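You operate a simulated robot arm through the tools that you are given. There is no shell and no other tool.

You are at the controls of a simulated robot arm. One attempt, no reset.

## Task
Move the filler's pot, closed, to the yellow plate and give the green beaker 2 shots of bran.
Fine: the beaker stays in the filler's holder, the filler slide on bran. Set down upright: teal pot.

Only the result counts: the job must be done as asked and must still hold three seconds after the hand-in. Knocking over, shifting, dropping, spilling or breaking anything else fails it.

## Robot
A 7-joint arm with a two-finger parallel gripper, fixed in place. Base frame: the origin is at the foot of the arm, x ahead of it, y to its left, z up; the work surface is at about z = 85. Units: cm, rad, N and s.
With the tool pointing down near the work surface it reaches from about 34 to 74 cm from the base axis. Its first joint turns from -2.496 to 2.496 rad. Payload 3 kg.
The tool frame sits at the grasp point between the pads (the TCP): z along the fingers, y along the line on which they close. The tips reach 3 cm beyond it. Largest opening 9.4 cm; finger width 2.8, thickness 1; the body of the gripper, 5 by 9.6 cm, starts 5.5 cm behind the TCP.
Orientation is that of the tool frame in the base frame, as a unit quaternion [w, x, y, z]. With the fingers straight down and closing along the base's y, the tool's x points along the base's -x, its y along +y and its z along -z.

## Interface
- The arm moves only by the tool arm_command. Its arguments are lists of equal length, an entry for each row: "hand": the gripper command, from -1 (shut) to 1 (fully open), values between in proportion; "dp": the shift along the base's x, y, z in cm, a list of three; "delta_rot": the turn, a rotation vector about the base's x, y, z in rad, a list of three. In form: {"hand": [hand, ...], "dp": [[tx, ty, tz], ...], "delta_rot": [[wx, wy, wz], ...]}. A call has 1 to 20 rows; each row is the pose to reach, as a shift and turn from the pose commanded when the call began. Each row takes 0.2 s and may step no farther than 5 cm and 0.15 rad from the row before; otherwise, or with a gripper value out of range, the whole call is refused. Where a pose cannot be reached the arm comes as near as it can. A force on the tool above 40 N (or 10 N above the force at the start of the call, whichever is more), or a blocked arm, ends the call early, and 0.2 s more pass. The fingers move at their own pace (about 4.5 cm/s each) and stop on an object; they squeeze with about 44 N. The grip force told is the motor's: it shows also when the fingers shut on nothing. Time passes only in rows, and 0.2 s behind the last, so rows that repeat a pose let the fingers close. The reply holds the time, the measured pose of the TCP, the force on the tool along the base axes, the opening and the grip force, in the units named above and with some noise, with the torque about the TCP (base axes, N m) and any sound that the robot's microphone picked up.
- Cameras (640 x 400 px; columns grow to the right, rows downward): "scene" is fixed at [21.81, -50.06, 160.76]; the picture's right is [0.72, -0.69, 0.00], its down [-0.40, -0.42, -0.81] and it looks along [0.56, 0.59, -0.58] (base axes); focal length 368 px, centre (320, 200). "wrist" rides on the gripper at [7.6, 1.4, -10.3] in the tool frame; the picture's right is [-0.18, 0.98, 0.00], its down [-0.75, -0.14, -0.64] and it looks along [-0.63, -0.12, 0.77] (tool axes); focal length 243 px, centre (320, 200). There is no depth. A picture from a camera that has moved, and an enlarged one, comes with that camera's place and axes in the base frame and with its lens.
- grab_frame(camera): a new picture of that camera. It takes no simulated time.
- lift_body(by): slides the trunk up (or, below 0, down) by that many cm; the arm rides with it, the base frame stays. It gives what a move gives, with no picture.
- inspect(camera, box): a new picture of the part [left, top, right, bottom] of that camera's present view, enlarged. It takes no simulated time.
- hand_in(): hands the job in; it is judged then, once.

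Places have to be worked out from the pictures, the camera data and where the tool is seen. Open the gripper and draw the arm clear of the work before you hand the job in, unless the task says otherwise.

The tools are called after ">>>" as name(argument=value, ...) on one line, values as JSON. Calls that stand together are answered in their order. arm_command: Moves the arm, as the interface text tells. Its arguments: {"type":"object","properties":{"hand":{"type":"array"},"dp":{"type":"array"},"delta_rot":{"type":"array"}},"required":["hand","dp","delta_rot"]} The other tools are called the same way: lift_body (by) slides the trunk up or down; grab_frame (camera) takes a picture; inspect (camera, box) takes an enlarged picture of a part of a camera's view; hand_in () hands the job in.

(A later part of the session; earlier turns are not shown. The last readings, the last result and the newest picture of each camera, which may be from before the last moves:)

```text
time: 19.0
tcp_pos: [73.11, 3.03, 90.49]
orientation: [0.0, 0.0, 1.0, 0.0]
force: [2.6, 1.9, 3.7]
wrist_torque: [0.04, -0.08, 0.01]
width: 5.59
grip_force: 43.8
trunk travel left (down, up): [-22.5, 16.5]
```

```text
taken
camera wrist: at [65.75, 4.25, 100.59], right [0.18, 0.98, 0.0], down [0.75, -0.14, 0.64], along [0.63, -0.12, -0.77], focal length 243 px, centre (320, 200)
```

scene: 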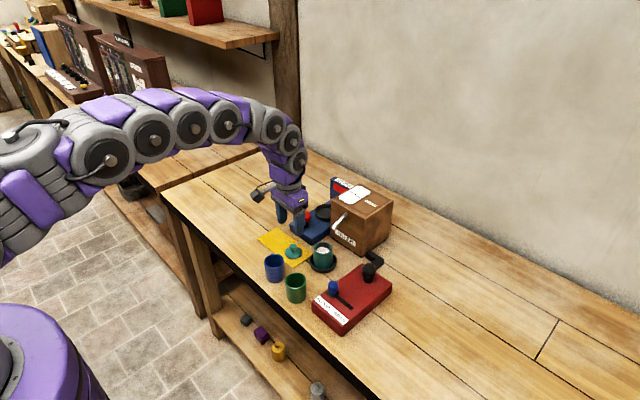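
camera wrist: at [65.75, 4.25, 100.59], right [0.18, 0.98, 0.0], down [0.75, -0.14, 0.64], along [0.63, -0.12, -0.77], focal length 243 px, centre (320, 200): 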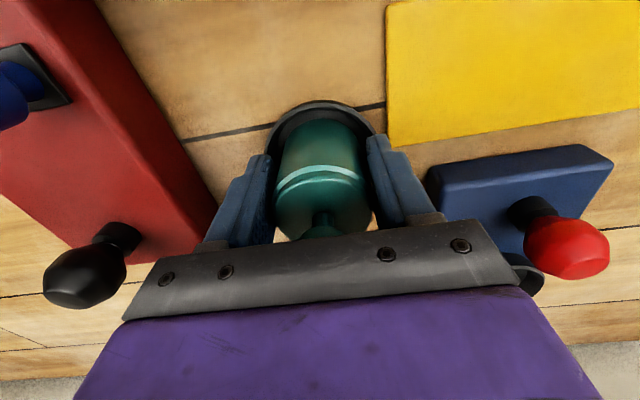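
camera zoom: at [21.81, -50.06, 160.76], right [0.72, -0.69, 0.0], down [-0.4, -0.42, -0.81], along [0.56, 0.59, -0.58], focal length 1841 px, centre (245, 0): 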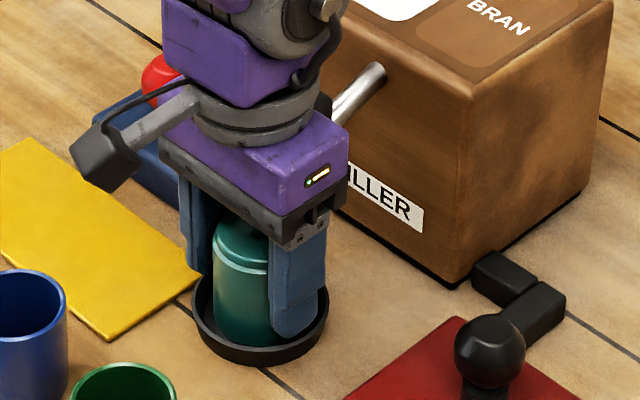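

The grip is solid at 5.6 cm width. I'll lift gently and verify the pot comes free of the tray.

>>> arm_command(hand=[-1, -1, -1, -1, -1], dp=[[0, 0, 0.5], [0, 0, 1.0], [0, 0, 1.8], [0, 0, 2.6], [0, 0, 2.6]], delta_rot=[[0, 0, 0], [0, 0, 0], [0, 0, 0], [0, 0, 0], [0, 0, 0]])

>>> inspect(camera="scene", box=[305, 200, 365, 280])

>>> grab_frame(camera="wrist")

```text
time: 20.2
tcp_pos: [73.3, 2.97, 92.96]
orientation: [0.001, 0.0, 1.0, 0.0]
force: [-0.2, 0.2, -5.0]
wrist_torque: [0.01, 0.04, 0.0]
width: 5.61
grip_force: 44.0
trunk travel left (down, up): [-22.5, 16.5]
```

```text
5.00 times, centred on (335, 240) of scene
camera zoom: at [21.81, -50.06, 160.76], right [0.72, -0.69, 0.0], down [-0.4, -0.42, -0.81], along [0.56, 0.59, -0.58], focal length 1841 px, centre (245, 0)
```

zoom: 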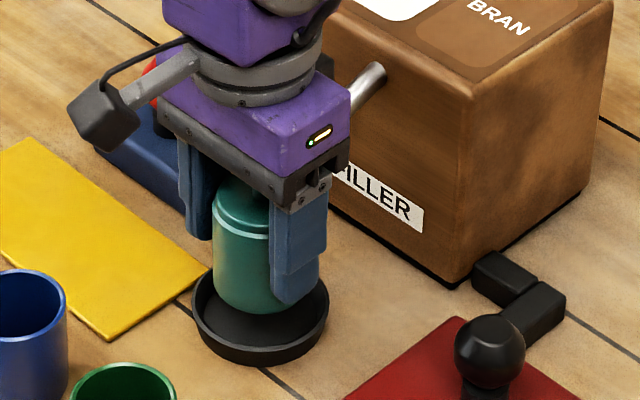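

```text
taken
camera wrist: at [65.81, 4.27, 103.13], right [0.18, 0.98, 0.0], down [0.75, -0.14, 0.64], along [0.63, -0.12, -0.77], focal length 243 px, centre (320, 200)
```

wrist: 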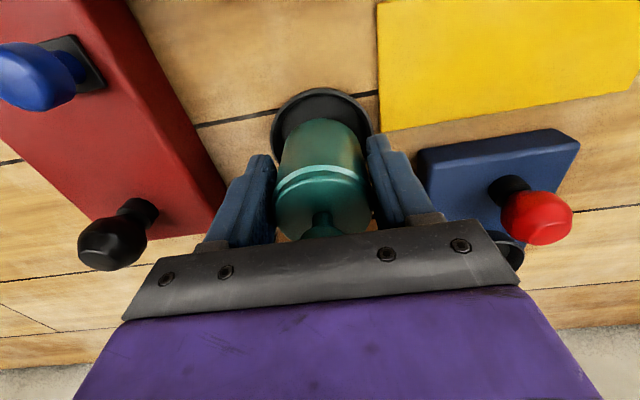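

The pot is free (about 5 N weight). I'll raise it a little more, then carry it over the plate toward its centre near (70.4, 16).

>>> arm_command(hand=[-1, -1, -1, -1, -1, -1, -1, -1, -1], dp=[[0, 0, 1.0], [-0.6, 0.5, 1.8], [-1.2, 2.5, 1.8], [-1.8, 5, 1.8], [-2.4, 7.5, 1.8], [-3.0, 10, 1.8], [-3.4, 12, 1.8], [-3.5, 13.0, 1.8], [-3.5, 13.0, 1.8]], delta_rot=[[0, 0, 0], [0, 0, 0], [0, 0, 0], [0, 0, 0], [0, 0, 0], [0, 0, 0], [0, 0, 0], [0, 0, 0], [0, 0, 0]])

>>> inspect(camera="scene", box=[250, 190, 350, 290])

>>> grab_frame(camera="wrist")

```text
time: 22.2
tcp_pos: [69.92, 16.04, 94.71]
orientation: [0.0, 0.0, 1.0, 0.0]
force: [-0.7, -0.3, -5.9]
wrist_torque: [-0.01, 0.04, -0.03]
width: 5.62
grip_force: 43.6
trunk travel left (down, up): [-22.5, 16.5]
```

```text
4.00 times, centred on (300, 240) of scene
camera zoom: at [21.81, -50.06, 160.76], right [0.72, -0.69, 0.0], down [-0.4, -0.42, -0.81], along [0.56, 0.59, -0.58], focal length 1473 px, centre (400, 40)
```

zoom: 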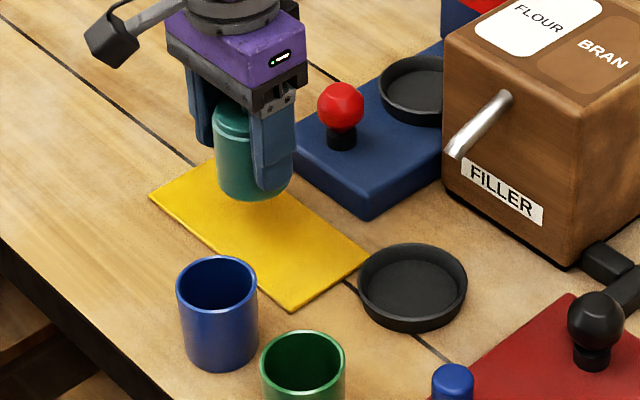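

```text
taken
camera wrist: at [62.41, 17.37, 104.9], right [0.18, 0.98, 0.0], down [0.75, -0.14, 0.64], along [0.63, -0.12, -0.77], focal length 243 px, centre (320, 200)
```

wrist: 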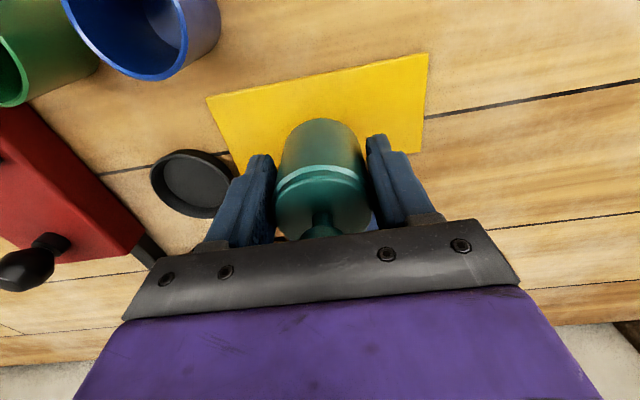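

The pot is centred over the plate (plate centre about (70.5, 15.9)). I'll lower most of the way now, then in fine steps until contact.

>>> arm_command(hand=[-1, -1, -1, -1, -1, -1], dp=[[0, 0, -1], [0, 0, -2], [0, 0, -3], [0, 0, -3.5], [0, 0, -3.8], [0, 0, -3.8]], delta_rot=[[0, 0, 0], [0, 0, 0], [0, 0, 0], [0, 0, 0], [0, 0, 0], [0, 0, 0]])

>>> inspect(camera="scene", box=[270, 205, 340, 275])

```text
time: 23.6
tcp_pos: [69.85, 16.04, 90.94]
orientation: [0.0, -0.002, 1.0, -0.001]
force: [0.3, 0.1, -5.0]
wrist_torque: [0.0, 0.02, 0.01]
width: 5.6
grip_force: 44.4
trunk travel left (down, up): [-22.5, 16.5]
```

```text
5.71 times, centred on (305, 240) of scene
camera zoom: at [21.81, -50.06, 160.76], right [0.72, -0.69, 0.0], down [-0.4, -0.42, -0.81], along [0.56, 0.59, -0.58], focal length 2104 px, centre (406, -29)
```

zoom: 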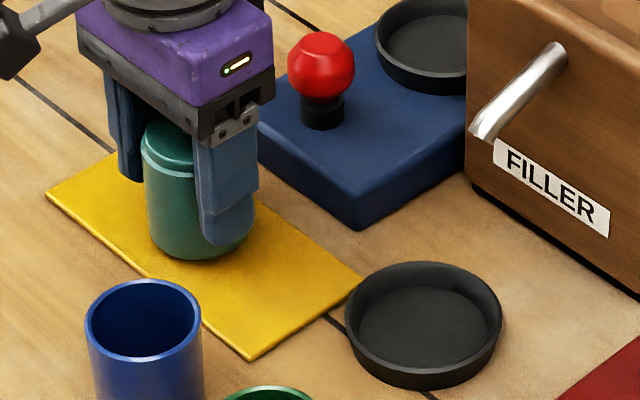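

The pot is just above the plate, still hanging with about 5 N on the tool. I'll lower in 0.1–0.2 cm steps until the weight transfers.

>>> arm_command(hand=[-1, -1, -1, -1], dp=[[0, 0, -0.15], [0, 0, -0.3], [0, 0, -0.4], [0, 0, -0.4]], delta_rot=[[0, 0, 0], [0, 0, 0], [0, 0, 0], [0, 0, 0]])

```text
time: 24.6
tcp_pos: [69.84, 15.96, 90.51]
orientation: [0.0, 0.0, 1.0, 0.0]
force: [-0.5, -0.5, -4.9]
wrist_torque: [-0.02, 0.02, 0.04]
width: 5.6
grip_force: 44.0
trunk travel left (down, up): [-22.5, 16.5]
```

No contact yet at z = 90.5, so I'll keep lowering gently.

>>> arm_command(hand=[-1, -1, -1], dp=[[0, 0, -0.1], [0, 0, -0.2], [0, 0, -0.2]], delta_rot=[[0, 0, 0], [0, 0, 0], [0, 0, 0]])

```text
time: 25.4
tcp_pos: [69.69, 15.98, 90.55]
orientation: [0.001, 0.0, 1.0, 0.0]
force: [0.7, 1.9, 9.2]
wrist_torque: [0.02, 0.23, -0.01]
width: 5.62
grip_force: 43.6
trunk travel left (down, up): [-22.5, 16.5]
```

Contact: the force flipped to +9 N, so the pot is resting on the plate. I'll relieve the press slightly, then open the fingers.

>>> arm_command(hand=[-1, -1, 0.7, 0.7, 0.7, 0.7], dp=[[0, 0, 0.08], [0, 0, 0.1], [0, 0, 0.1], [0, 0, 0.1], [0, 0, 0.1], [0, 0, 0.1]], delta_rot=[[0, 0, 0], [0, 0, 0], [0, 0, 0], [0, 0, 0], [0, 0, 0], [0, 0, 0]])

>>> inspect(camera="scene", box=[270, 205, 340, 275])

>>> grab_frame(camera="wrist")

```text
time: 26.8
tcp_pos: [69.78, 15.95, 90.51]
orientation: [0.0, -0.002, 1.0, 0.001]
force: [0.5, -0.6, -0.1]
wrist_torque: [-0.02, 0.01, 0.0]
width: 7.97
grip_force: 0.0
trunk travel left (down, up): [-22.5, 16.5]
```

```text
5.71 times, centred on (305, 240) of scene
camera zoom: at [21.81, -50.06, 160.76], right [0.72, -0.69, 0.0], down [-0.4, -0.42, -0.81], along [0.56, 0.59, -0.58], focal length 2104 px, centre (406, -29)
```

zoom: 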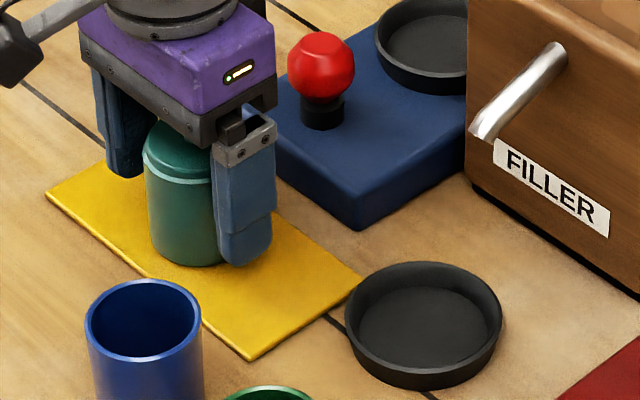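

```text
taken
camera wrist: at [62.31, 17.23, 100.68], right [0.18, 0.98, 0.0], down [0.75, -0.14, 0.64], along [0.63, -0.12, -0.77], focal length 243 px, centre (320, 200)
```

wrist: 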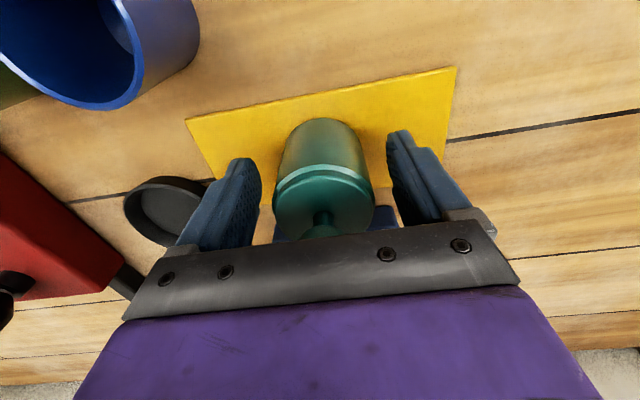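

The pot stands upright and closed on the plate. I'll rise straight up clear of its knob, then move above the green beaker near (60.8, -0.4).

>>> arm_command(hand=[0.7, 0.7, 0.7, 0.7, 0.7, 0.7, 0.7, 0.7, 0.7, 0.7, 0.7], dp=[[0, 0, 1.5], [0, 0, 3.5], [0, 0, 6.5], [0, 0, 10], [0, 0, 13], [-2, -4, 13], [-4, -8, 13], [-6, -12, 13], [-8, -15, 13], [-9, -16.3, 13], [-9, -16.3, 13]], delta_rot=[[0, 0, 0], [0, 0, 0], [0, 0, 0], [0, 0, 0], [0, 0, 0], [0, 0, 0], [0, 0, 0], [0, 0, 0], [0, 0, 0], [0, 0, 0], [0, 0, 0]])

>>> grab_frame(camera="wrist")

>>> grab_frame(camera="scene")

```text
time: 29.2
tcp_pos: [60.8, -0.16, 103.47]
orientation: [0.0, -0.001, 1.0, 0.0]
force: [0.5, 0.1, -0.1]
wrist_torque: [0.0, -0.02, 0.02]
width: 8.0
grip_force: 0.1
trunk travel left (down, up): [-22.5, 16.5]
```

```text
taken
camera wrist: at [53.39, 0.92, 113.63], right [0.18, 0.98, 0.0], down [0.75, -0.14, 0.64], along [0.63, -0.12, -0.77], focal length 243 px, centre (320, 200)
```

wrist: 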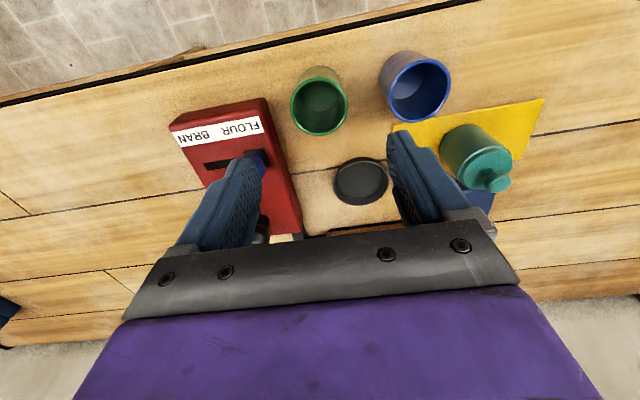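

```text
taken
```

scene: 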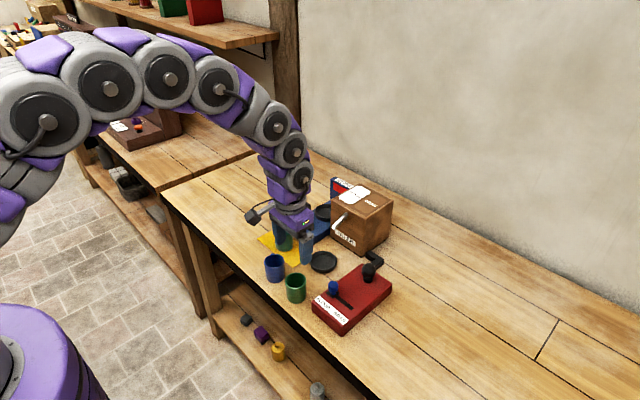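

The beaker is nearly on the tool axis. I'll zoom in to fine-tune and check neighbouring clearances.

>>> inspect(camera="wrist", box=[280, 60, 360, 140])

>>> inspect(camera="wrist", box=[320, 145, 400, 215])

```text
5.00 times, centred on (320, 100) of wrist
camera zoom: at [53.39, 0.92, 113.63], right [0.18, 0.98, 0.0], down [0.75, -0.14, 0.64], along [0.63, -0.12, -0.77], focal length 1213 px, centre (320, 700)
```

zoom: 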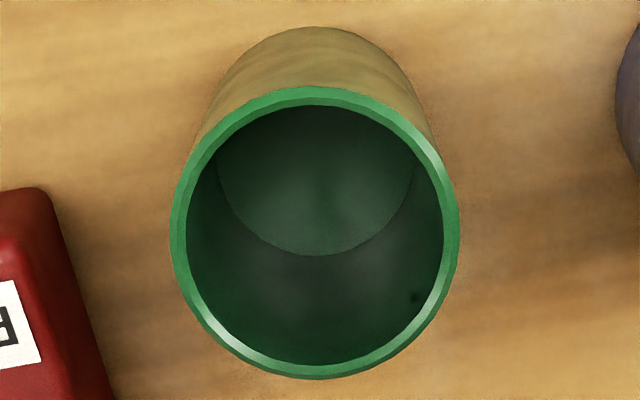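

```text
5.71 times, centred on (360, 180) of wrist
camera zoom: at [53.39, 0.92, 113.63], right [0.18, 0.98, 0.0], down [0.75, -0.14, 0.64], along [0.63, -0.12, -0.77], focal length 1386 px, centre (91, 314)
```

zoom: 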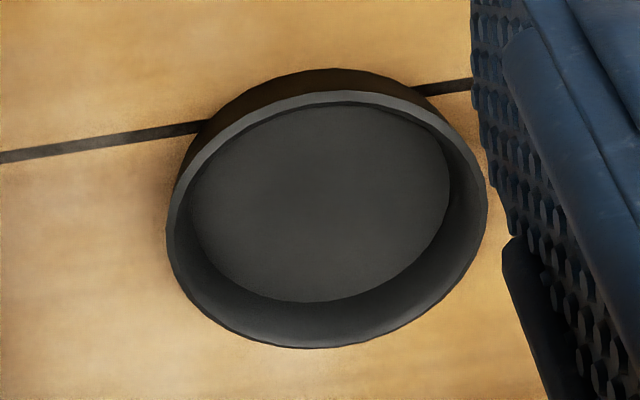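

The beaker is at about (60.9, -0.2) and the holder centre at (73.8, 3.0). I'll narrow the opening to about 7.2 cm for clearance to the red box, descend to z≈89.6 and check before closing.

>>> arm_command(hand=[0.53, 0.53, 0.53, 0.53, 0.53, 0.53, 0.53], dp=[[0.2, -0.1, -3], [0.2, -0.1, -6], [0.2, -0.1, -8.5], [0.2, -0.1, -10.5], [0.2, -0.1, -12.3], [0.2, -0.1, -13.2], [0.2, -0.1, -13.2]], delta_rot=[[0, 0, 0], [0, 0, 0], [0, 0, 0], [0, 0, 0], [0, 0, 0], [0, 0, 0], [0, 0, 0]])

>>> inspect(camera="scene", box=[260, 230, 340, 310])

>>> grab_frame(camera="wrist")

```text
time: 30.8
tcp_pos: [60.97, -0.44, 90.4]
orientation: [0.0, 0.0, 1.0, 0.0]
force: [-0.6, -0.5, 0.1]
wrist_torque: [0.01, 0.01, -0.01]
width: 7.17
grip_force: 0.1
trunk travel left (down, up): [-22.5, 16.5]
```

```text
5.00 times, centred on (300, 270) of scene
camera zoom: at [21.81, -50.06, 160.76], right [0.72, -0.69, 0.0], down [-0.4, -0.42, -0.81], along [0.56, 0.59, -0.58], focal length 1841 px, centre (420, -150)
```

zoom: 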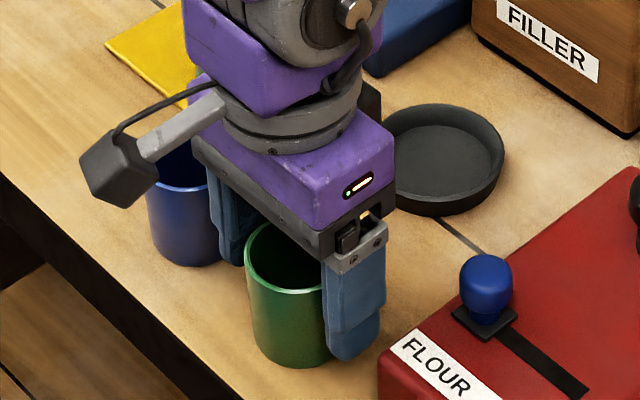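

```text
taken
camera wrist: at [53.51, 0.83, 100.52], right [0.18, 0.98, 0.0], down [0.75, -0.14, 0.64], along [0.63, -0.12, -0.77], focal length 243 px, centre (320, 200)
```

wrist: 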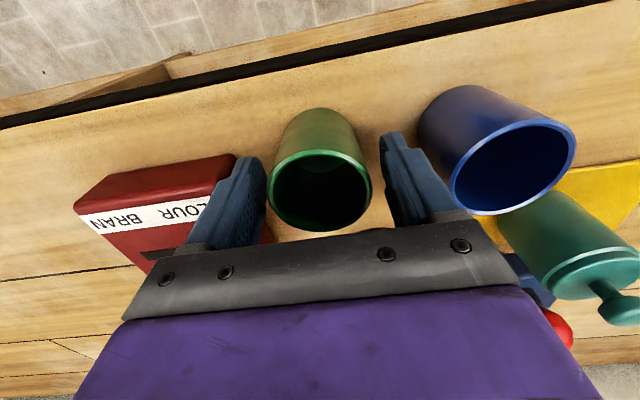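

The beaker is centred between the fingers. I'll lower another 0.6 cm and close.

>>> arm_command(hand=[0.53, 0.53, 0.2, -0.1, -1, -1, -1, -1], dp=[[0, 0, -0.3], [0, 0, -0.6], [0, 0, -0.6], [0, 0, -0.6], [0, 0, -0.6], [0, 0, -0.6], [0, 0, -0.6], [0, 0, -0.6]], delta_rot=[[0, 0, 0], [0, 0, 0], [0, 0, 0], [0, 0, 0], [0, 0, 0], [0, 0, 0], [0, 0, 0], [0, 0, 0]])

>>> grab_frame(camera="wrist")

```text
time: 32.6
tcp_pos: [61.08, -0.39, 89.74]
orientation: [0.0, 0.0, 1.0, 0.001]
force: [1.5, -0.6, 2.5]
wrist_torque: [0.04, -0.05, -0.03]
width: 5.28
grip_force: 44.3
trunk travel left (down, up): [-22.5, 16.5]
```

```text
taken
camera wrist: at [53.48, 0.81, 99.94], right [0.18, 0.98, 0.0], down [0.75, -0.14, 0.64], along [0.63, -0.12, -0.77], focal length 243 px, centre (320, 200)
```

wrist: 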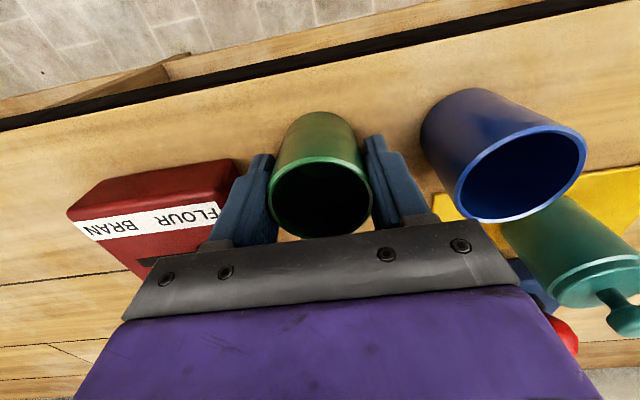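

The grip is good, but with the tool exactly on the beaker axis the gripper body would pass only about 0.5 cm from the spout at the holder. I'll release, shift the tool 0.6 cm back in x, and regrip for more clearance.

>>> arm_command(hand=[0.0, 0.4, 0.53, 0.53, 0.53, 0.53, 0.2, -0.1, -1, -1, -1, -1], dp=[[0, 0, 0], [0, 0, 0], [0, 0, 0], [-0.3, 0, 0], [-0.6, 0, 0], [-0.6, 0, 0], [-0.6, 0, 0], [-0.6, 0, 0], [-0.6, 0, 0], [-0.6, 0, 0], [-0.6, 0, 0], [-0.6, 0, 0]], delta_rot=[[0, 0, 0], [0, 0, 0], [0, 0, 0], [0, 0, 0], [0, 0, 0], [0, 0, 0], [0, 0, 0], [0, 0, 0], [0, 0, 0], [0, 0, 0], [0, 0, 0], [0, 0, 0]])

>>> inspect(camera="wrist", box=[250, 90, 390, 240])

```text
time: 35.2
tcp_pos: [60.35, -0.32, 89.81]
orientation: [0.0, -0.001, 1.0, 0.0]
force: [-0.3, 0.1, -0.3]
wrist_torque: [0.06, 0.03, 0.01]
width: 5.3
grip_force: 44.3
trunk travel left (down, up): [-22.5, 16.5]
```

```text
2.67 times, centred on (320, 165) of wrist
camera zoom: at [52.88, 0.8, 99.92], right [0.18, 0.98, 0.0], down [0.75, -0.14, 0.64], along [0.63, -0.12, -0.77], focal length 647 px, centre (320, 293)
```

zoom: 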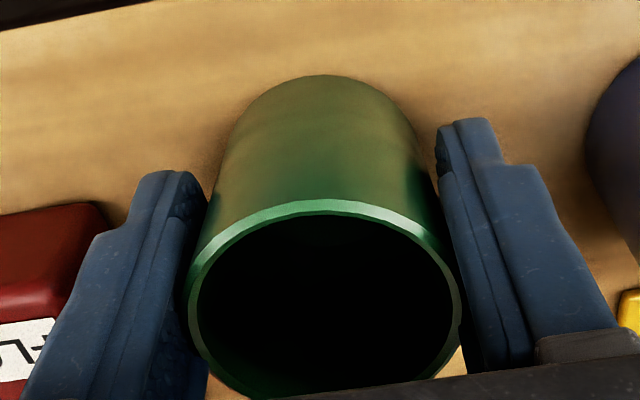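

Regripped with about a 0.6 cm offset. I'll lift 2.8 cm and carry the beaker low toward the holder, staying beneath the spout, stopping above the tray to check.

>>> arm_command(hand=[-1, -1, -1, -1, -1, -1, -1, -1, -1, -1], dp=[[0, 0, 0.8], [0, 0, 1.8], [0, 0, 2.8], [2, 0.5, 2.8], [4.5, 1.1, 2.8], [7.5, 2.0, 2.8], [10, 2.8, 2.8], [12, 3.2, 2.8], [12.8, 3.3, 2.8], [12.8, 3.3, 2.8]], delta_rot=[[0, 0, 0], [0, 0, 0], [0, 0, 0], [0, 0, 0], [0, 0, 0], [0, 0, 0], [0, 0, 0], [0, 0, 0], [0, 0, 0], [0, 0, 0]])

>>> inspect(camera="scene", box=[290, 200, 370, 280])

>>> grab_frame(camera="wrist")

```text
time: 37.4
tcp_pos: [73.06, 2.95, 92.48]
orientation: [0.001, -0.001, 1.0, 0.0]
force: [-1.2, -0.4, -0.7]
wrist_torque: [0.0, -0.01, 0.01]
width: 5.36
grip_force: 43.9
trunk travel left (down, up): [-22.5, 16.5]
```

```text
5.00 times, centred on (330, 240) of scene
camera zoom: at [21.81, -50.06, 160.76], right [0.72, -0.69, 0.0], down [-0.4, -0.42, -0.81], along [0.56, 0.59, -0.58], focal length 1841 px, centre (270, 0)
```

zoom: 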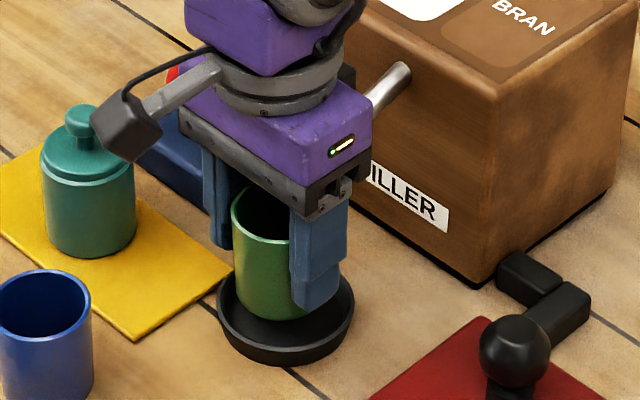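

```text
taken
camera wrist: at [65.6, 4.26, 102.65], right [0.18, 0.98, 0.0], down [0.75, -0.14, 0.64], along [0.63, -0.12, -0.77], focal length 243 px, centre (320, 200)
```

wrist: 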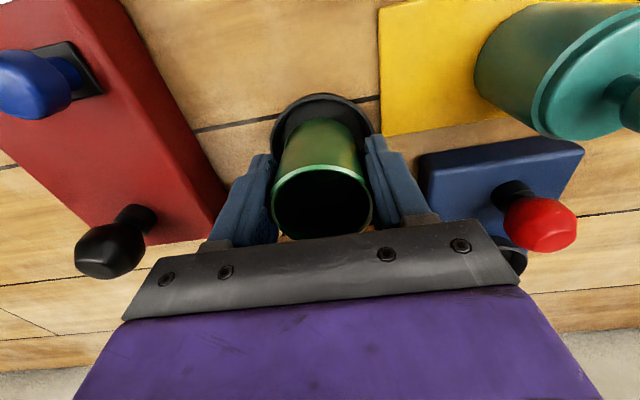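

The beaker is centred over the tray within about 0.15 cm. I'll nudge and lower to just above the tray floor.

>>> arm_command(hand=[-1, -1, -1, -1, -1], dp=[[0.15, 0.05, -0.3], [0.15, 0.05, -0.8], [0.15, 0.05, -1.3], [0.15, 0.05, -1.7], [0.15, 0.05, -1.7]], delta_rot=[[0, 0, 0], [0, 0, 0], [0, 0, 0], [0, 0, 0], [0, 0, 0]])

>>> inspect(camera="scene", box=[305, 220, 355, 280])

>>> inspect(camera="wrist", box=[250, 70, 390, 240])

```text
time: 38.6
tcp_pos: [73.24, 3.02, 90.8]
orientation: [0.001, -0.001, 1.0, 0.0]
force: [0.6, 0.3, -1.4]
wrist_torque: [0.02, -0.03, 0.0]
width: 5.31
grip_force: 43.9
trunk travel left (down, up): [-22.5, 16.5]
```

```text
6.67 times, centred on (330, 250) of scene
camera zoom: at [21.81, -50.06, 160.76], right [0.72, -0.69, 0.0], down [-0.4, -0.42, -0.81], along [0.56, 0.59, -0.58], focal length 2454 px, centre (253, -133)
```

zoom: 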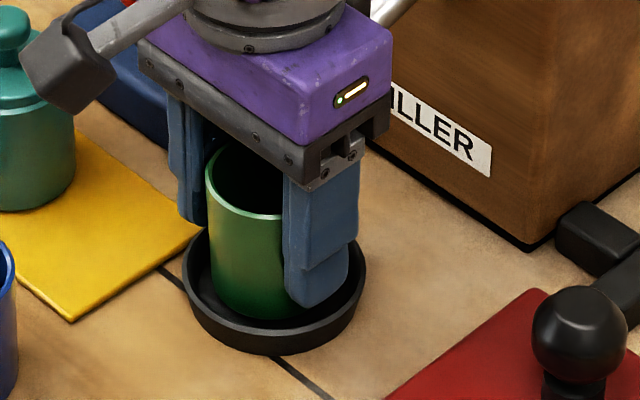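

```text
2.35 times, centred on (320, 155) of wrist
camera zoom: at [65.81, 4.27, 100.99], right [0.18, 0.98, 0.0], down [0.75, -0.14, 0.64], along [0.63, -0.12, -0.77], focal length 571 px, centre (320, 306)
```

zoom: 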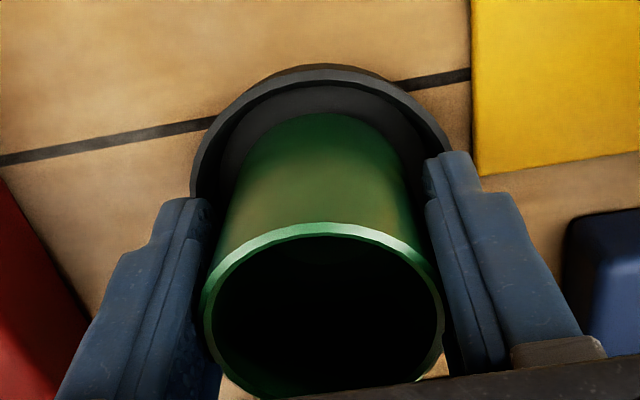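

Centred within ~0.15 cm. I'll nudge a touch and lower in fine steps until the beaker touches the tray floor.

>>> arm_command(hand=[-1, -1, -1, -1], dp=[[0.1, 0, -0.1], [0.12, 0, -0.25], [0.12, 0, -0.4], [0.12, 0, -0.4]], delta_rot=[[0, 0, 0], [0, 0, 0], [0, 0, 0], [0, 0, 0]])

```text
time: 39.6
tcp_pos: [73.35, 2.9, 90.32]
orientation: [0.0, -0.001, 1.0, 0.0]
force: [-0.5, -0.1, -0.8]
wrist_torque: [-0.03, 0.01, 0.03]
width: 5.3
grip_force: 43.4
trunk travel left (down, up): [-22.5, 16.5]
```

No contact yet, so I'll continue down in small steps.

>>> arm_command(hand=[-1, -1, -1], dp=[[0, 0, -0.12], [0, 0, -0.22], [0, 0, -0.22]], delta_rot=[[0, 0, 0], [0, 0, 0], [0, 0, 0]])

```text
time: 40.4
tcp_pos: [73.37, 2.94, 90.2]
orientation: [-0.001, 0.0, 1.0, -0.001]
force: [-0.1, -0.7, -2.0]
wrist_torque: [0.02, 0.02, -0.04]
width: 5.31
grip_force: 43.6
trunk travel left (down, up): [-22.5, 16.5]
```

Still hanging freely at about z 90.2; another small step down.

>>> arm_command(hand=[-1, -1, -1], dp=[[0, 0, -0.1], [0, 0, -0.2], [0, 0, -0.2]], delta_rot=[[0, 0, 0], [0, 0, 0], [0, 0, 0]])

>>> inspect(camera="scene", box=[305, 220, 355, 280])

```text
time: 41.2
tcp_pos: [73.43, 3.0, 90.16]
orientation: [0.001, -0.001, 1.0, 0.0]
force: [3.2, 0.2, 20.4]
wrist_torque: [0.05, 0.14, 0.01]
width: 5.31
grip_force: 44.1
trunk travel left (down, up): [-22.5, 16.5]
```

```text
6.67 times, centred on (330, 250) of scene
camera zoom: at [21.81, -50.06, 160.76], right [0.72, -0.69, 0.0], down [-0.4, -0.42, -0.81], along [0.56, 0.59, -0.58], focal length 2454 px, centre (253, -133)
```

zoom: 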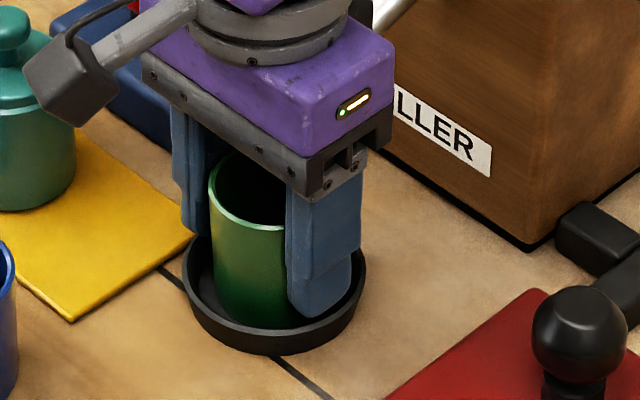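

Contact at about 20 N, so the beaker is seated in the holder. I'll relieve the press and open.

>>> arm_command(hand=[-1, -1, 0.2, 0.6, 0.6, 0.6], dp=[[0, 0, 0.1], [0, 0, 0.15], [0, 0, 0.15], [0, 0, 0.15], [0, 0, 0.15], [0, 0, 0.15]], delta_rot=[[0, 0, 0], [0, 0, 0], [0, 0, 0], [0, 0, 0], [0, 0, 0], [0, 0, 0]])

>>> inspect(camera="scene", box=[305, 220, 355, 280])

>>> inspect(camera="wrist", box=[250, 70, 390, 240])

```text
time: 42.6
tcp_pos: [73.56, 3.0, 90.21]
orientation: [0.0, -0.001, 1.0, 0.0]
force: [0.1, -0.2, 0.9]
wrist_torque: [0.0, 0.04, 0.0]
width: 7.51
grip_force: 0.0
trunk travel left (down, up): [-22.5, 16.5]
```

```text
6.67 times, centred on (330, 250) of scene
camera zoom: at [21.81, -50.06, 160.76], right [0.72, -0.69, 0.0], down [-0.4, -0.42, -0.81], along [0.56, 0.59, -0.58], focal length 2454 px, centre (253, -133)
```

zoom: 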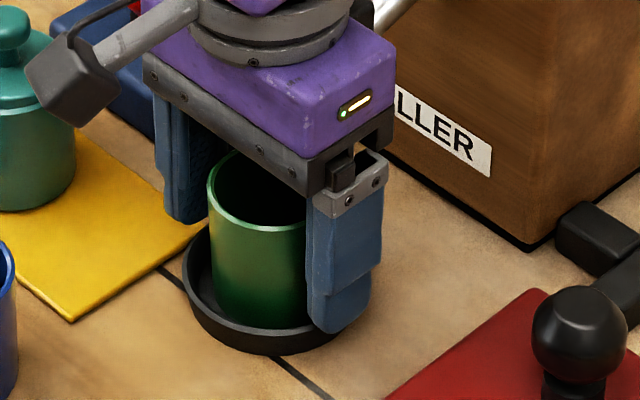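

```text
2.35 times, centred on (320, 155) of wrist
camera zoom: at [65.97, 4.21, 100.29], right [0.18, 0.98, 0.0], down [0.75, -0.14, 0.64], along [0.63, -0.12, -0.77], focal length 571 px, centre (320, 306)
```

zoom: 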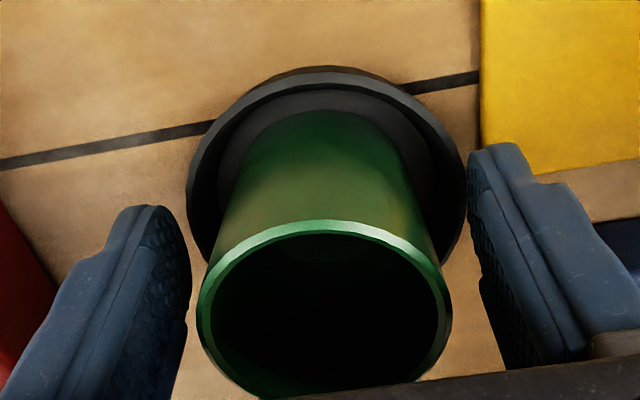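

The beaker stands upright in the holder. I'll back off slightly from the spout, rise clear and move above the slide knob near (66, -8.7) for a closer look.

>>> arm_command(hand=[0.6, 0.6, 0.6, 0.6, 0.6, 0.6, 0.6, 0.6, 0.6, 0.6], dp=[[-0.4, 0, 0.2], [-0.6, 0, 1.5], [-0.6, 0, 4], [-0.6, 0, 8], [-0.8, 0, 12], [-2.5, -3, 13], [-4.5, -6, 13], [-6, -9.5, 13], [-7.2, -11.7, 13], [-7.2, -11.7, 13]], delta_rot=[[0, 0, 0], [0, 0, 0], [0, 0, 0], [0, 0, 0], [0, 0, 0], [0, 0, 0], [0, 0, 0], [0, 0, 0], [0, 0, 0], [0, 0, 0]])

>>> grab_frame(camera="wrist")

>>> grab_frame(camera="scene")

>>> inspect(camera="wrist", box=[260, 60, 380, 170])

```text
time: 44.8
tcp_pos: [66.2, -8.62, 103.11]
orientation: [0.0, -0.001, 1.0, 0.001]
force: [-0.2, 0.0, 0.8]
wrist_torque: [-0.02, 0.0, 0.0]
width: 7.5
grip_force: 0.1
trunk travel left (down, up): [-22.5, 16.5]
```

```text
taken
camera wrist: at [58.91, -7.44, 113.23], right [0.18, 0.98, 0.0], down [0.75, -0.14, 0.64], along [0.63, -0.12, -0.77], focal length 243 px, centre (320, 200)
```

wrist: 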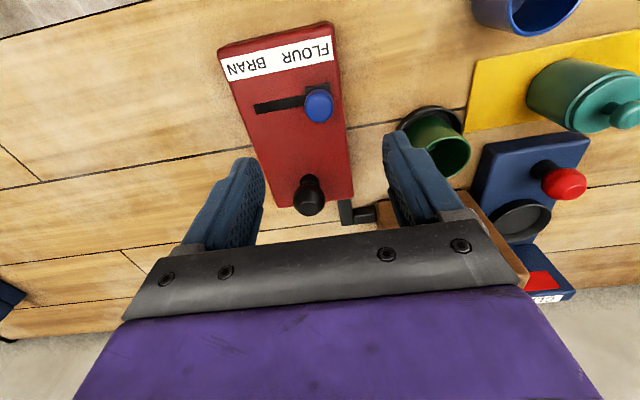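

```text
taken
```

scene: 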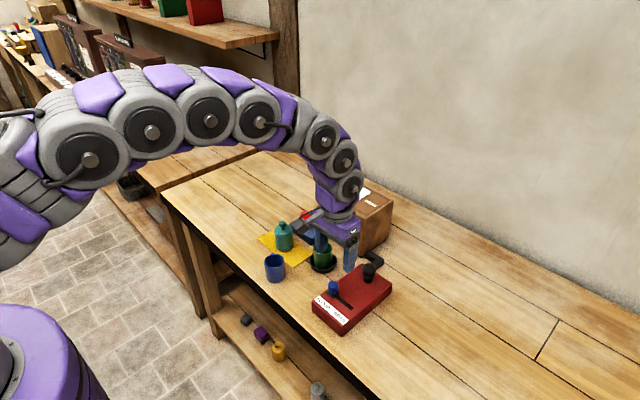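

```text
3.64 times, centred on (320, 115) of wrist
camera zoom: at [58.91, -7.44, 113.23], right [0.18, 0.98, 0.0], down [0.75, -0.14, 0.64], along [0.63, -0.12, -0.77], focal length 882 px, centre (320, 509)
```

zoom: 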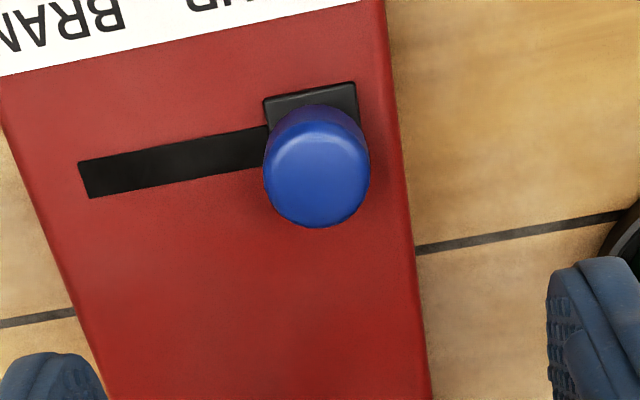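

The slide knob is at about (66.2, -8.8), with BRAN's position about 5.5 cm further toward -y. I'll descend around the knob with the tips just above the red box.

>>> arm_command(hand=[0.2, 0.2, 0.2, 0.2, 0.2, 0.2], dp=[[0, -0.15, -2.5], [0, -0.15, -5], [0, -0.15, -7], [0, -0.15, -8.7], [0, -0.15, -10], [0, -0.15, -10]], delta_rot=[[0, 0, 0], [0, 0, 0], [0, 0, 0], [0, 0, 0], [0, 0, 0], [0, 0, 0]])

>>> inspect(camera="wrist", box=[230, 80, 410, 220])

>>> inspect(camera="scene", box=[300, 230, 400, 330])

```text
time: 46.2
tcp_pos: [66.25, -8.85, 93.24]
orientation: [0.0, -0.001, 1.0, 0.001]
force: [-0.2, 0.1, 0.9]
wrist_torque: [0.01, 0.04, 0.05]
width: 5.63
grip_force: 0.1
trunk travel left (down, up): [-22.5, 16.5]
```

```text
2.86 times, centred on (320, 150) of wrist
camera zoom: at [58.75, -7.66, 103.36], right [0.18, 0.98, 0.0], down [0.75, -0.14, 0.64], along [0.63, -0.12, -0.77], focal length 693 px, centre (320, 343)
```

zoom: 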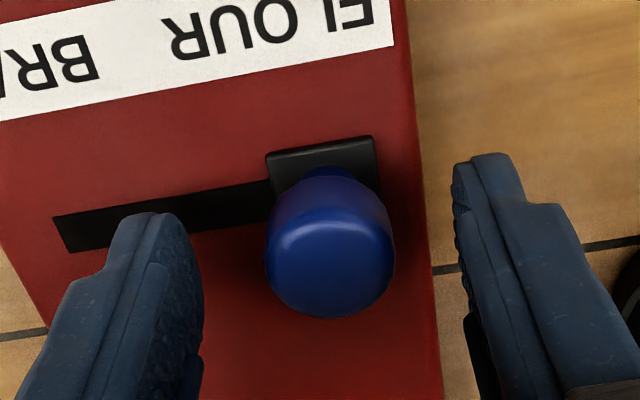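

```text
4.00 times, centred on (350, 280) of scene
camera zoom: at [21.81, -50.06, 160.76], right [0.72, -0.69, 0.0], down [-0.4, -0.42, -0.81], along [0.56, 0.59, -0.58], focal length 1473 px, centre (200, -120)
```

zoom: 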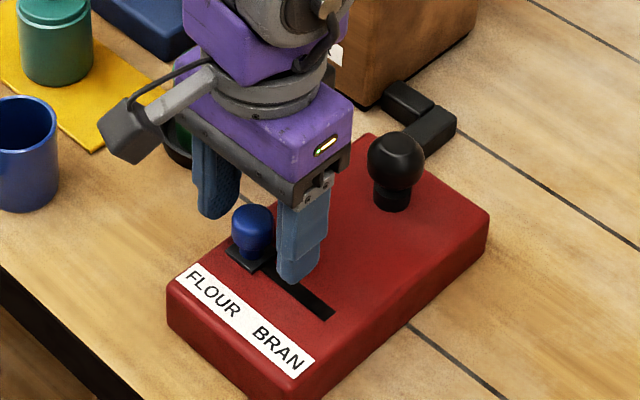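

The knob sits between the fingers (slightly toward +y). I'll lower a little, centre and narrow the fingers into a loose cage around it.

>>> arm_command(hand=[0.2, 0.0, -0.3, -0.3, -0.3], dp=[[0, 0.15, -0.3], [0, 0.2, -0.5], [0, 0.2, -0.5], [0, 0.2, -0.5], [0, 0.2, -0.5]], delta_rot=[[0, 0, 0], [0, 0, 0], [0, 0, 0], [0, 0, 0], [0, 0, 0]])

>>> inspect(camera="wrist", box=[230, 80, 410, 220])

```text
time: 47.4
tcp_pos: [66.36, -8.68, 92.64]
orientation: [0.001, -0.001, 1.0, 0.001]
force: [-0.1, 0.4, 0.2]
wrist_torque: [-0.05, -0.04, -0.01]
width: 3.3
grip_force: 0.0
trunk travel left (down, up): [-22.5, 16.5]
```

```text
2.86 times, centred on (320, 150) of wrist
camera zoom: at [58.82, -7.45, 102.81], right [0.18, 0.98, 0.0], down [0.75, -0.14, 0.64], along [0.63, -0.12, -0.77], focal length 693 px, centre (320, 343)
```

zoom: 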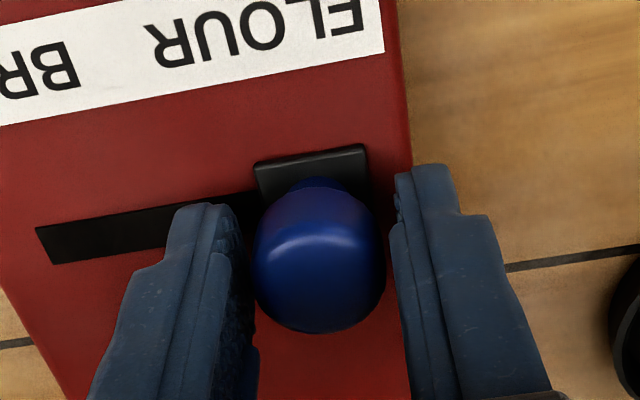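

The knob is caged with no contact force. I'll drag toward -y (BRAN) in gradual steps.

>>> arm_command(hand=[-0.3, -0.3, -0.3, -0.3, -0.3, -0.3, -0.3, -0.3, -0.3, -0.3], dp=[[0, -0.5, 0], [0, -1, 0], [0, -1.5, 0], [0, -2, 0], [0, -2.5, 0], [0, -3, 0], [0, -3.5, 0], [0, -4, 0], [0, -4.5, 0], [0, -4.5, 0]], delta_rot=[[0, 0, 0], [0, 0, 0], [0, 0, 0], [0, 0, 0], [0, 0, 0], [0, 0, 0], [0, 0, 0], [0, 0, 0], [0, 0, 0], [0, 0, 0]])

>>> inspect(camera="scene", box=[300, 170, 400, 330])

>>> inspect(camera="wrist", box=[230, 80, 410, 220])

```text
time: 49.6
tcp_pos: [66.21, -13.32, 92.66]
orientation: [0.0, 0.0, 1.0, 0.001]
force: [0.4, 1.0, -0.7]
wrist_torque: [-0.02, -0.04, 0.02]
width: 3.31
grip_force: 0.7
trunk travel left (down, up): [-22.5, 16.5]
```

```text
2.50 times, centred on (350, 250) of scene
camera zoom: at [21.81, -50.06, 160.76], right [0.72, -0.69, 0.0], down [-0.4, -0.42, -0.81], along [0.56, 0.59, -0.58], focal length 920 px, centre (245, 75)
```

zoom: 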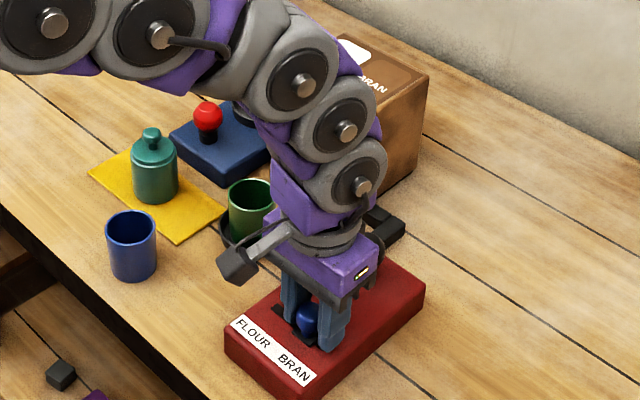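

```text
2.86 times, centred on (320, 150) of wrist
camera zoom: at [58.75, -12.03, 102.71], right [0.18, 0.98, 0.0], down [0.75, -0.14, 0.64], along [0.63, -0.12, -0.77], focal length 693 px, centre (320, 343)
```

zoom: 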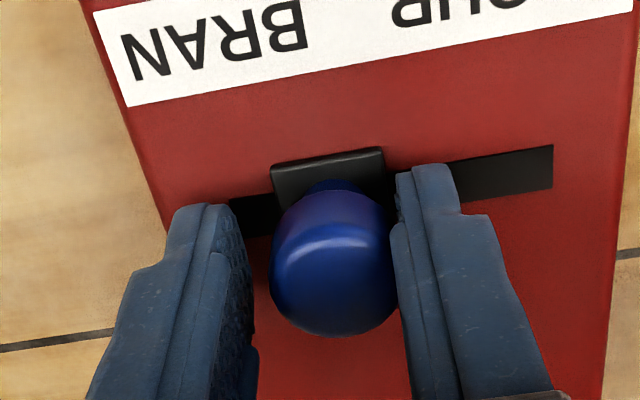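

The slide is nearly at the BRAN end with about 1 cm of slot left. I'll continue in small steps, watching for the end stop.

>>> arm_command(hand=[-0.3, -0.3, -0.3, -0.3, -0.3], dp=[[0, -0.25, 0], [0, -0.5, 0], [0, -0.7, 0], [0, -0.9, 0], [0, -0.9, 0]], delta_rot=[[0, 0, 0], [0, 0, 0], [0, 0, 0], [0, 0, 0], [0, 0, 0]])

>>> inspect(camera="wrist", box=[230, 80, 410, 220])

>>> inspect(camera="scene", box=[310, 170, 410, 270])

```text
time: 50.8
tcp_pos: [66.27, -14.2, 92.76]
orientation: [-0.001, -0.001, 1.0, 0.001]
force: [0.2, 0.7, 0.4]
wrist_torque: [0.0, 0.0, -0.02]
width: 3.3
grip_force: 0.0
trunk travel left (down, up): [-22.5, 16.5]
```

```text
2.86 times, centred on (320, 150) of wrist
camera zoom: at [58.76, -12.92, 102.87], right [0.18, 0.98, 0.0], down [0.75, -0.14, 0.64], along [0.63, -0.12, -0.77], focal length 693 px, centre (320, 343)
```

zoom: 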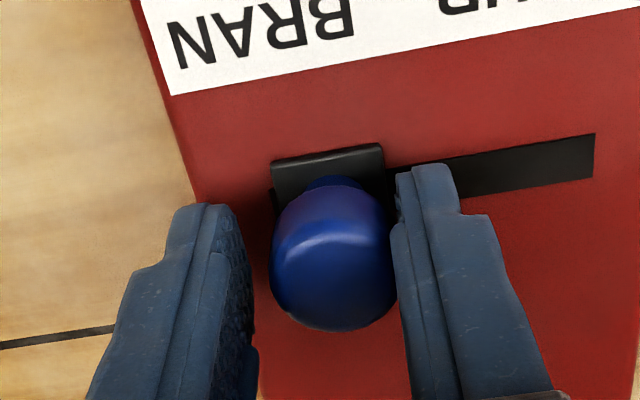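

```text
4.00 times, centred on (360, 220) of scene
camera zoom: at [21.81, -50.06, 160.76], right [0.72, -0.69, 0.0], down [-0.4, -0.42, -0.81], along [0.56, 0.59, -0.58], focal length 1473 px, centre (160, 120)
```

zoom: 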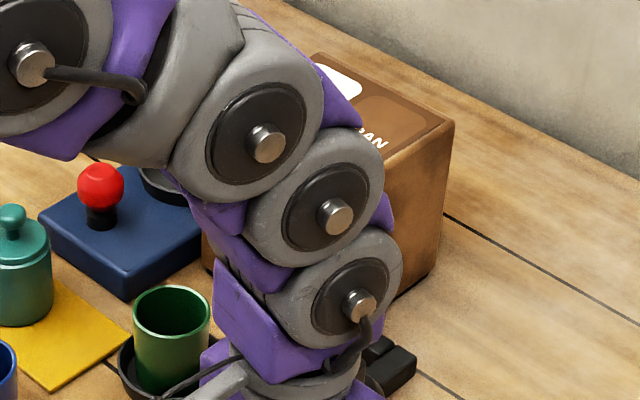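

The slide is almost at the slot end and no stop has been felt yet. I'll push a little further in tiny steps to seat it.

>>> arm_command(hand=[-0.3, -0.3, -0.3, -0.3], dp=[[0, -0.1, 0], [0, -0.2, 0], [0, -0.3, 0], [0, -0.3, 0]], delta_rot=[[0, 0, 0], [0, 0, 0], [0, 0, 0], [0, 0, 0]])

>>> inspect(camera="wrist", box=[230, 80, 410, 220])

```text
time: 51.8
tcp_pos: [66.19, -14.56, 92.67]
orientation: [0.001, -0.001, 1.0, 0.001]
force: [-1.2, 1.1, 0.0]
wrist_torque: [0.02, 0.04, 0.05]
width: 3.31
grip_force: 0.3
trunk travel left (down, up): [-22.5, 16.5]
```

```text
2.86 times, centred on (320, 150) of wrist
camera zoom: at [58.76, -13.28, 102.84], right [0.18, 0.98, 0.0], down [0.75, -0.14, 0.64], along [0.63, -0.12, -0.77], focal length 693 px, centre (320, 343)
```

zoom: 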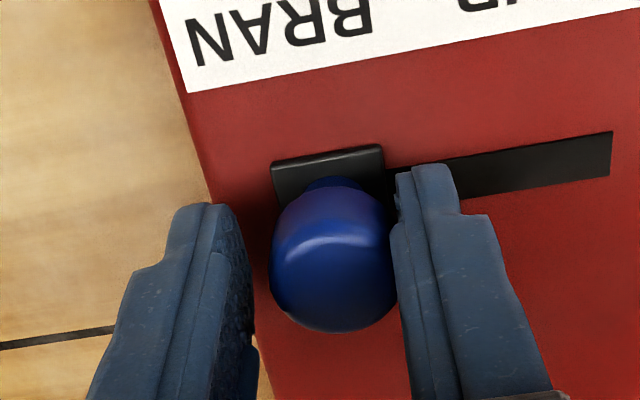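

Still free; by symmetry the BRAN end should be near y≈-14.9, so I'll continue in tiny steps.

>>> arm_command(hand=[-0.3, -0.3, -0.3, -0.3, -0.3], dp=[[0, -0.1, 0], [0, -0.2, 0], [0, -0.3, 0], [0, -0.4, 0], [0, -0.4, 0]], delta_rot=[[0, 0, 0], [0, 0, 0], [0, 0, 0], [0, 0, 0], [0, 0, 0]])

>>> inspect(camera="wrist", box=[230, 80, 410, 220])

```text
time: 53.0
tcp_pos: [66.22, -14.92, 92.69]
orientation: [-0.001, -0.001, 1.0, 0.001]
force: [-0.1, -0.1, 0.3]
wrist_torque: [0.01, 0.0, -0.01]
width: 3.29
grip_force: 0.1
trunk travel left (down, up): [-22.5, 16.5]
```

```text
2.86 times, centred on (320, 150) of wrist
camera zoom: at [58.77, -13.6, 102.83], right [0.18, 0.98, 0.0], down [0.75, -0.14, 0.64], along [0.63, -0.12, -0.77], focal length 693 px, centre (320, 343)
```

zoom: 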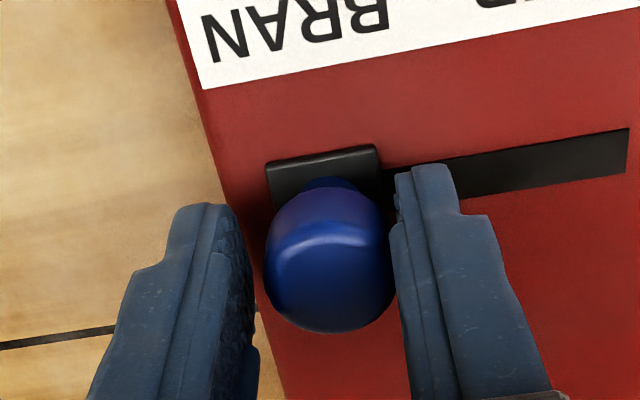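

The knob has jumped slightly ahead of the pushing finger, as if drawn into an end detent. I'll push a hair more to confirm it's against the end.

>>> arm_command(hand=[-0.3, -0.3, -0.3, -0.3], dp=[[0, -0.1, 0], [0, -0.2, 0], [0, -0.25, 0], [0, -0.25, 0]], delta_rot=[[0, 0, 0], [0, 0, 0], [0, 0, 0], [0, 0, 0]])

>>> inspect(camera="wrist", box=[230, 80, 410, 220])

```text
time: 54.0
tcp_pos: [66.2, -15.11, 92.58]
orientation: [-0.001, -0.001, 1.0, 0.001]
force: [0.1, 2.9, -0.1]
wrist_torque: [0.09, -0.02, -0.06]
width: 3.48
grip_force: 1.4
trunk travel left (down, up): [-22.5, 16.5]
```

```text
2.86 times, centred on (320, 150) of wrist
camera zoom: at [58.78, -13.86, 102.78], right [0.18, 0.98, 0.0], down [0.75, -0.14, 0.64], along [0.63, -0.12, -0.77], focal length 693 px, centre (320, 343)
```

zoom: 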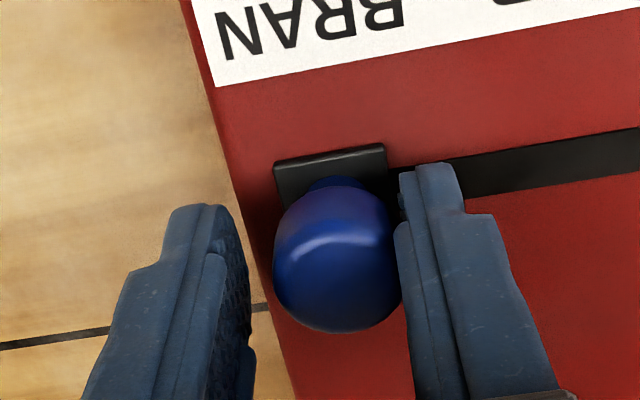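

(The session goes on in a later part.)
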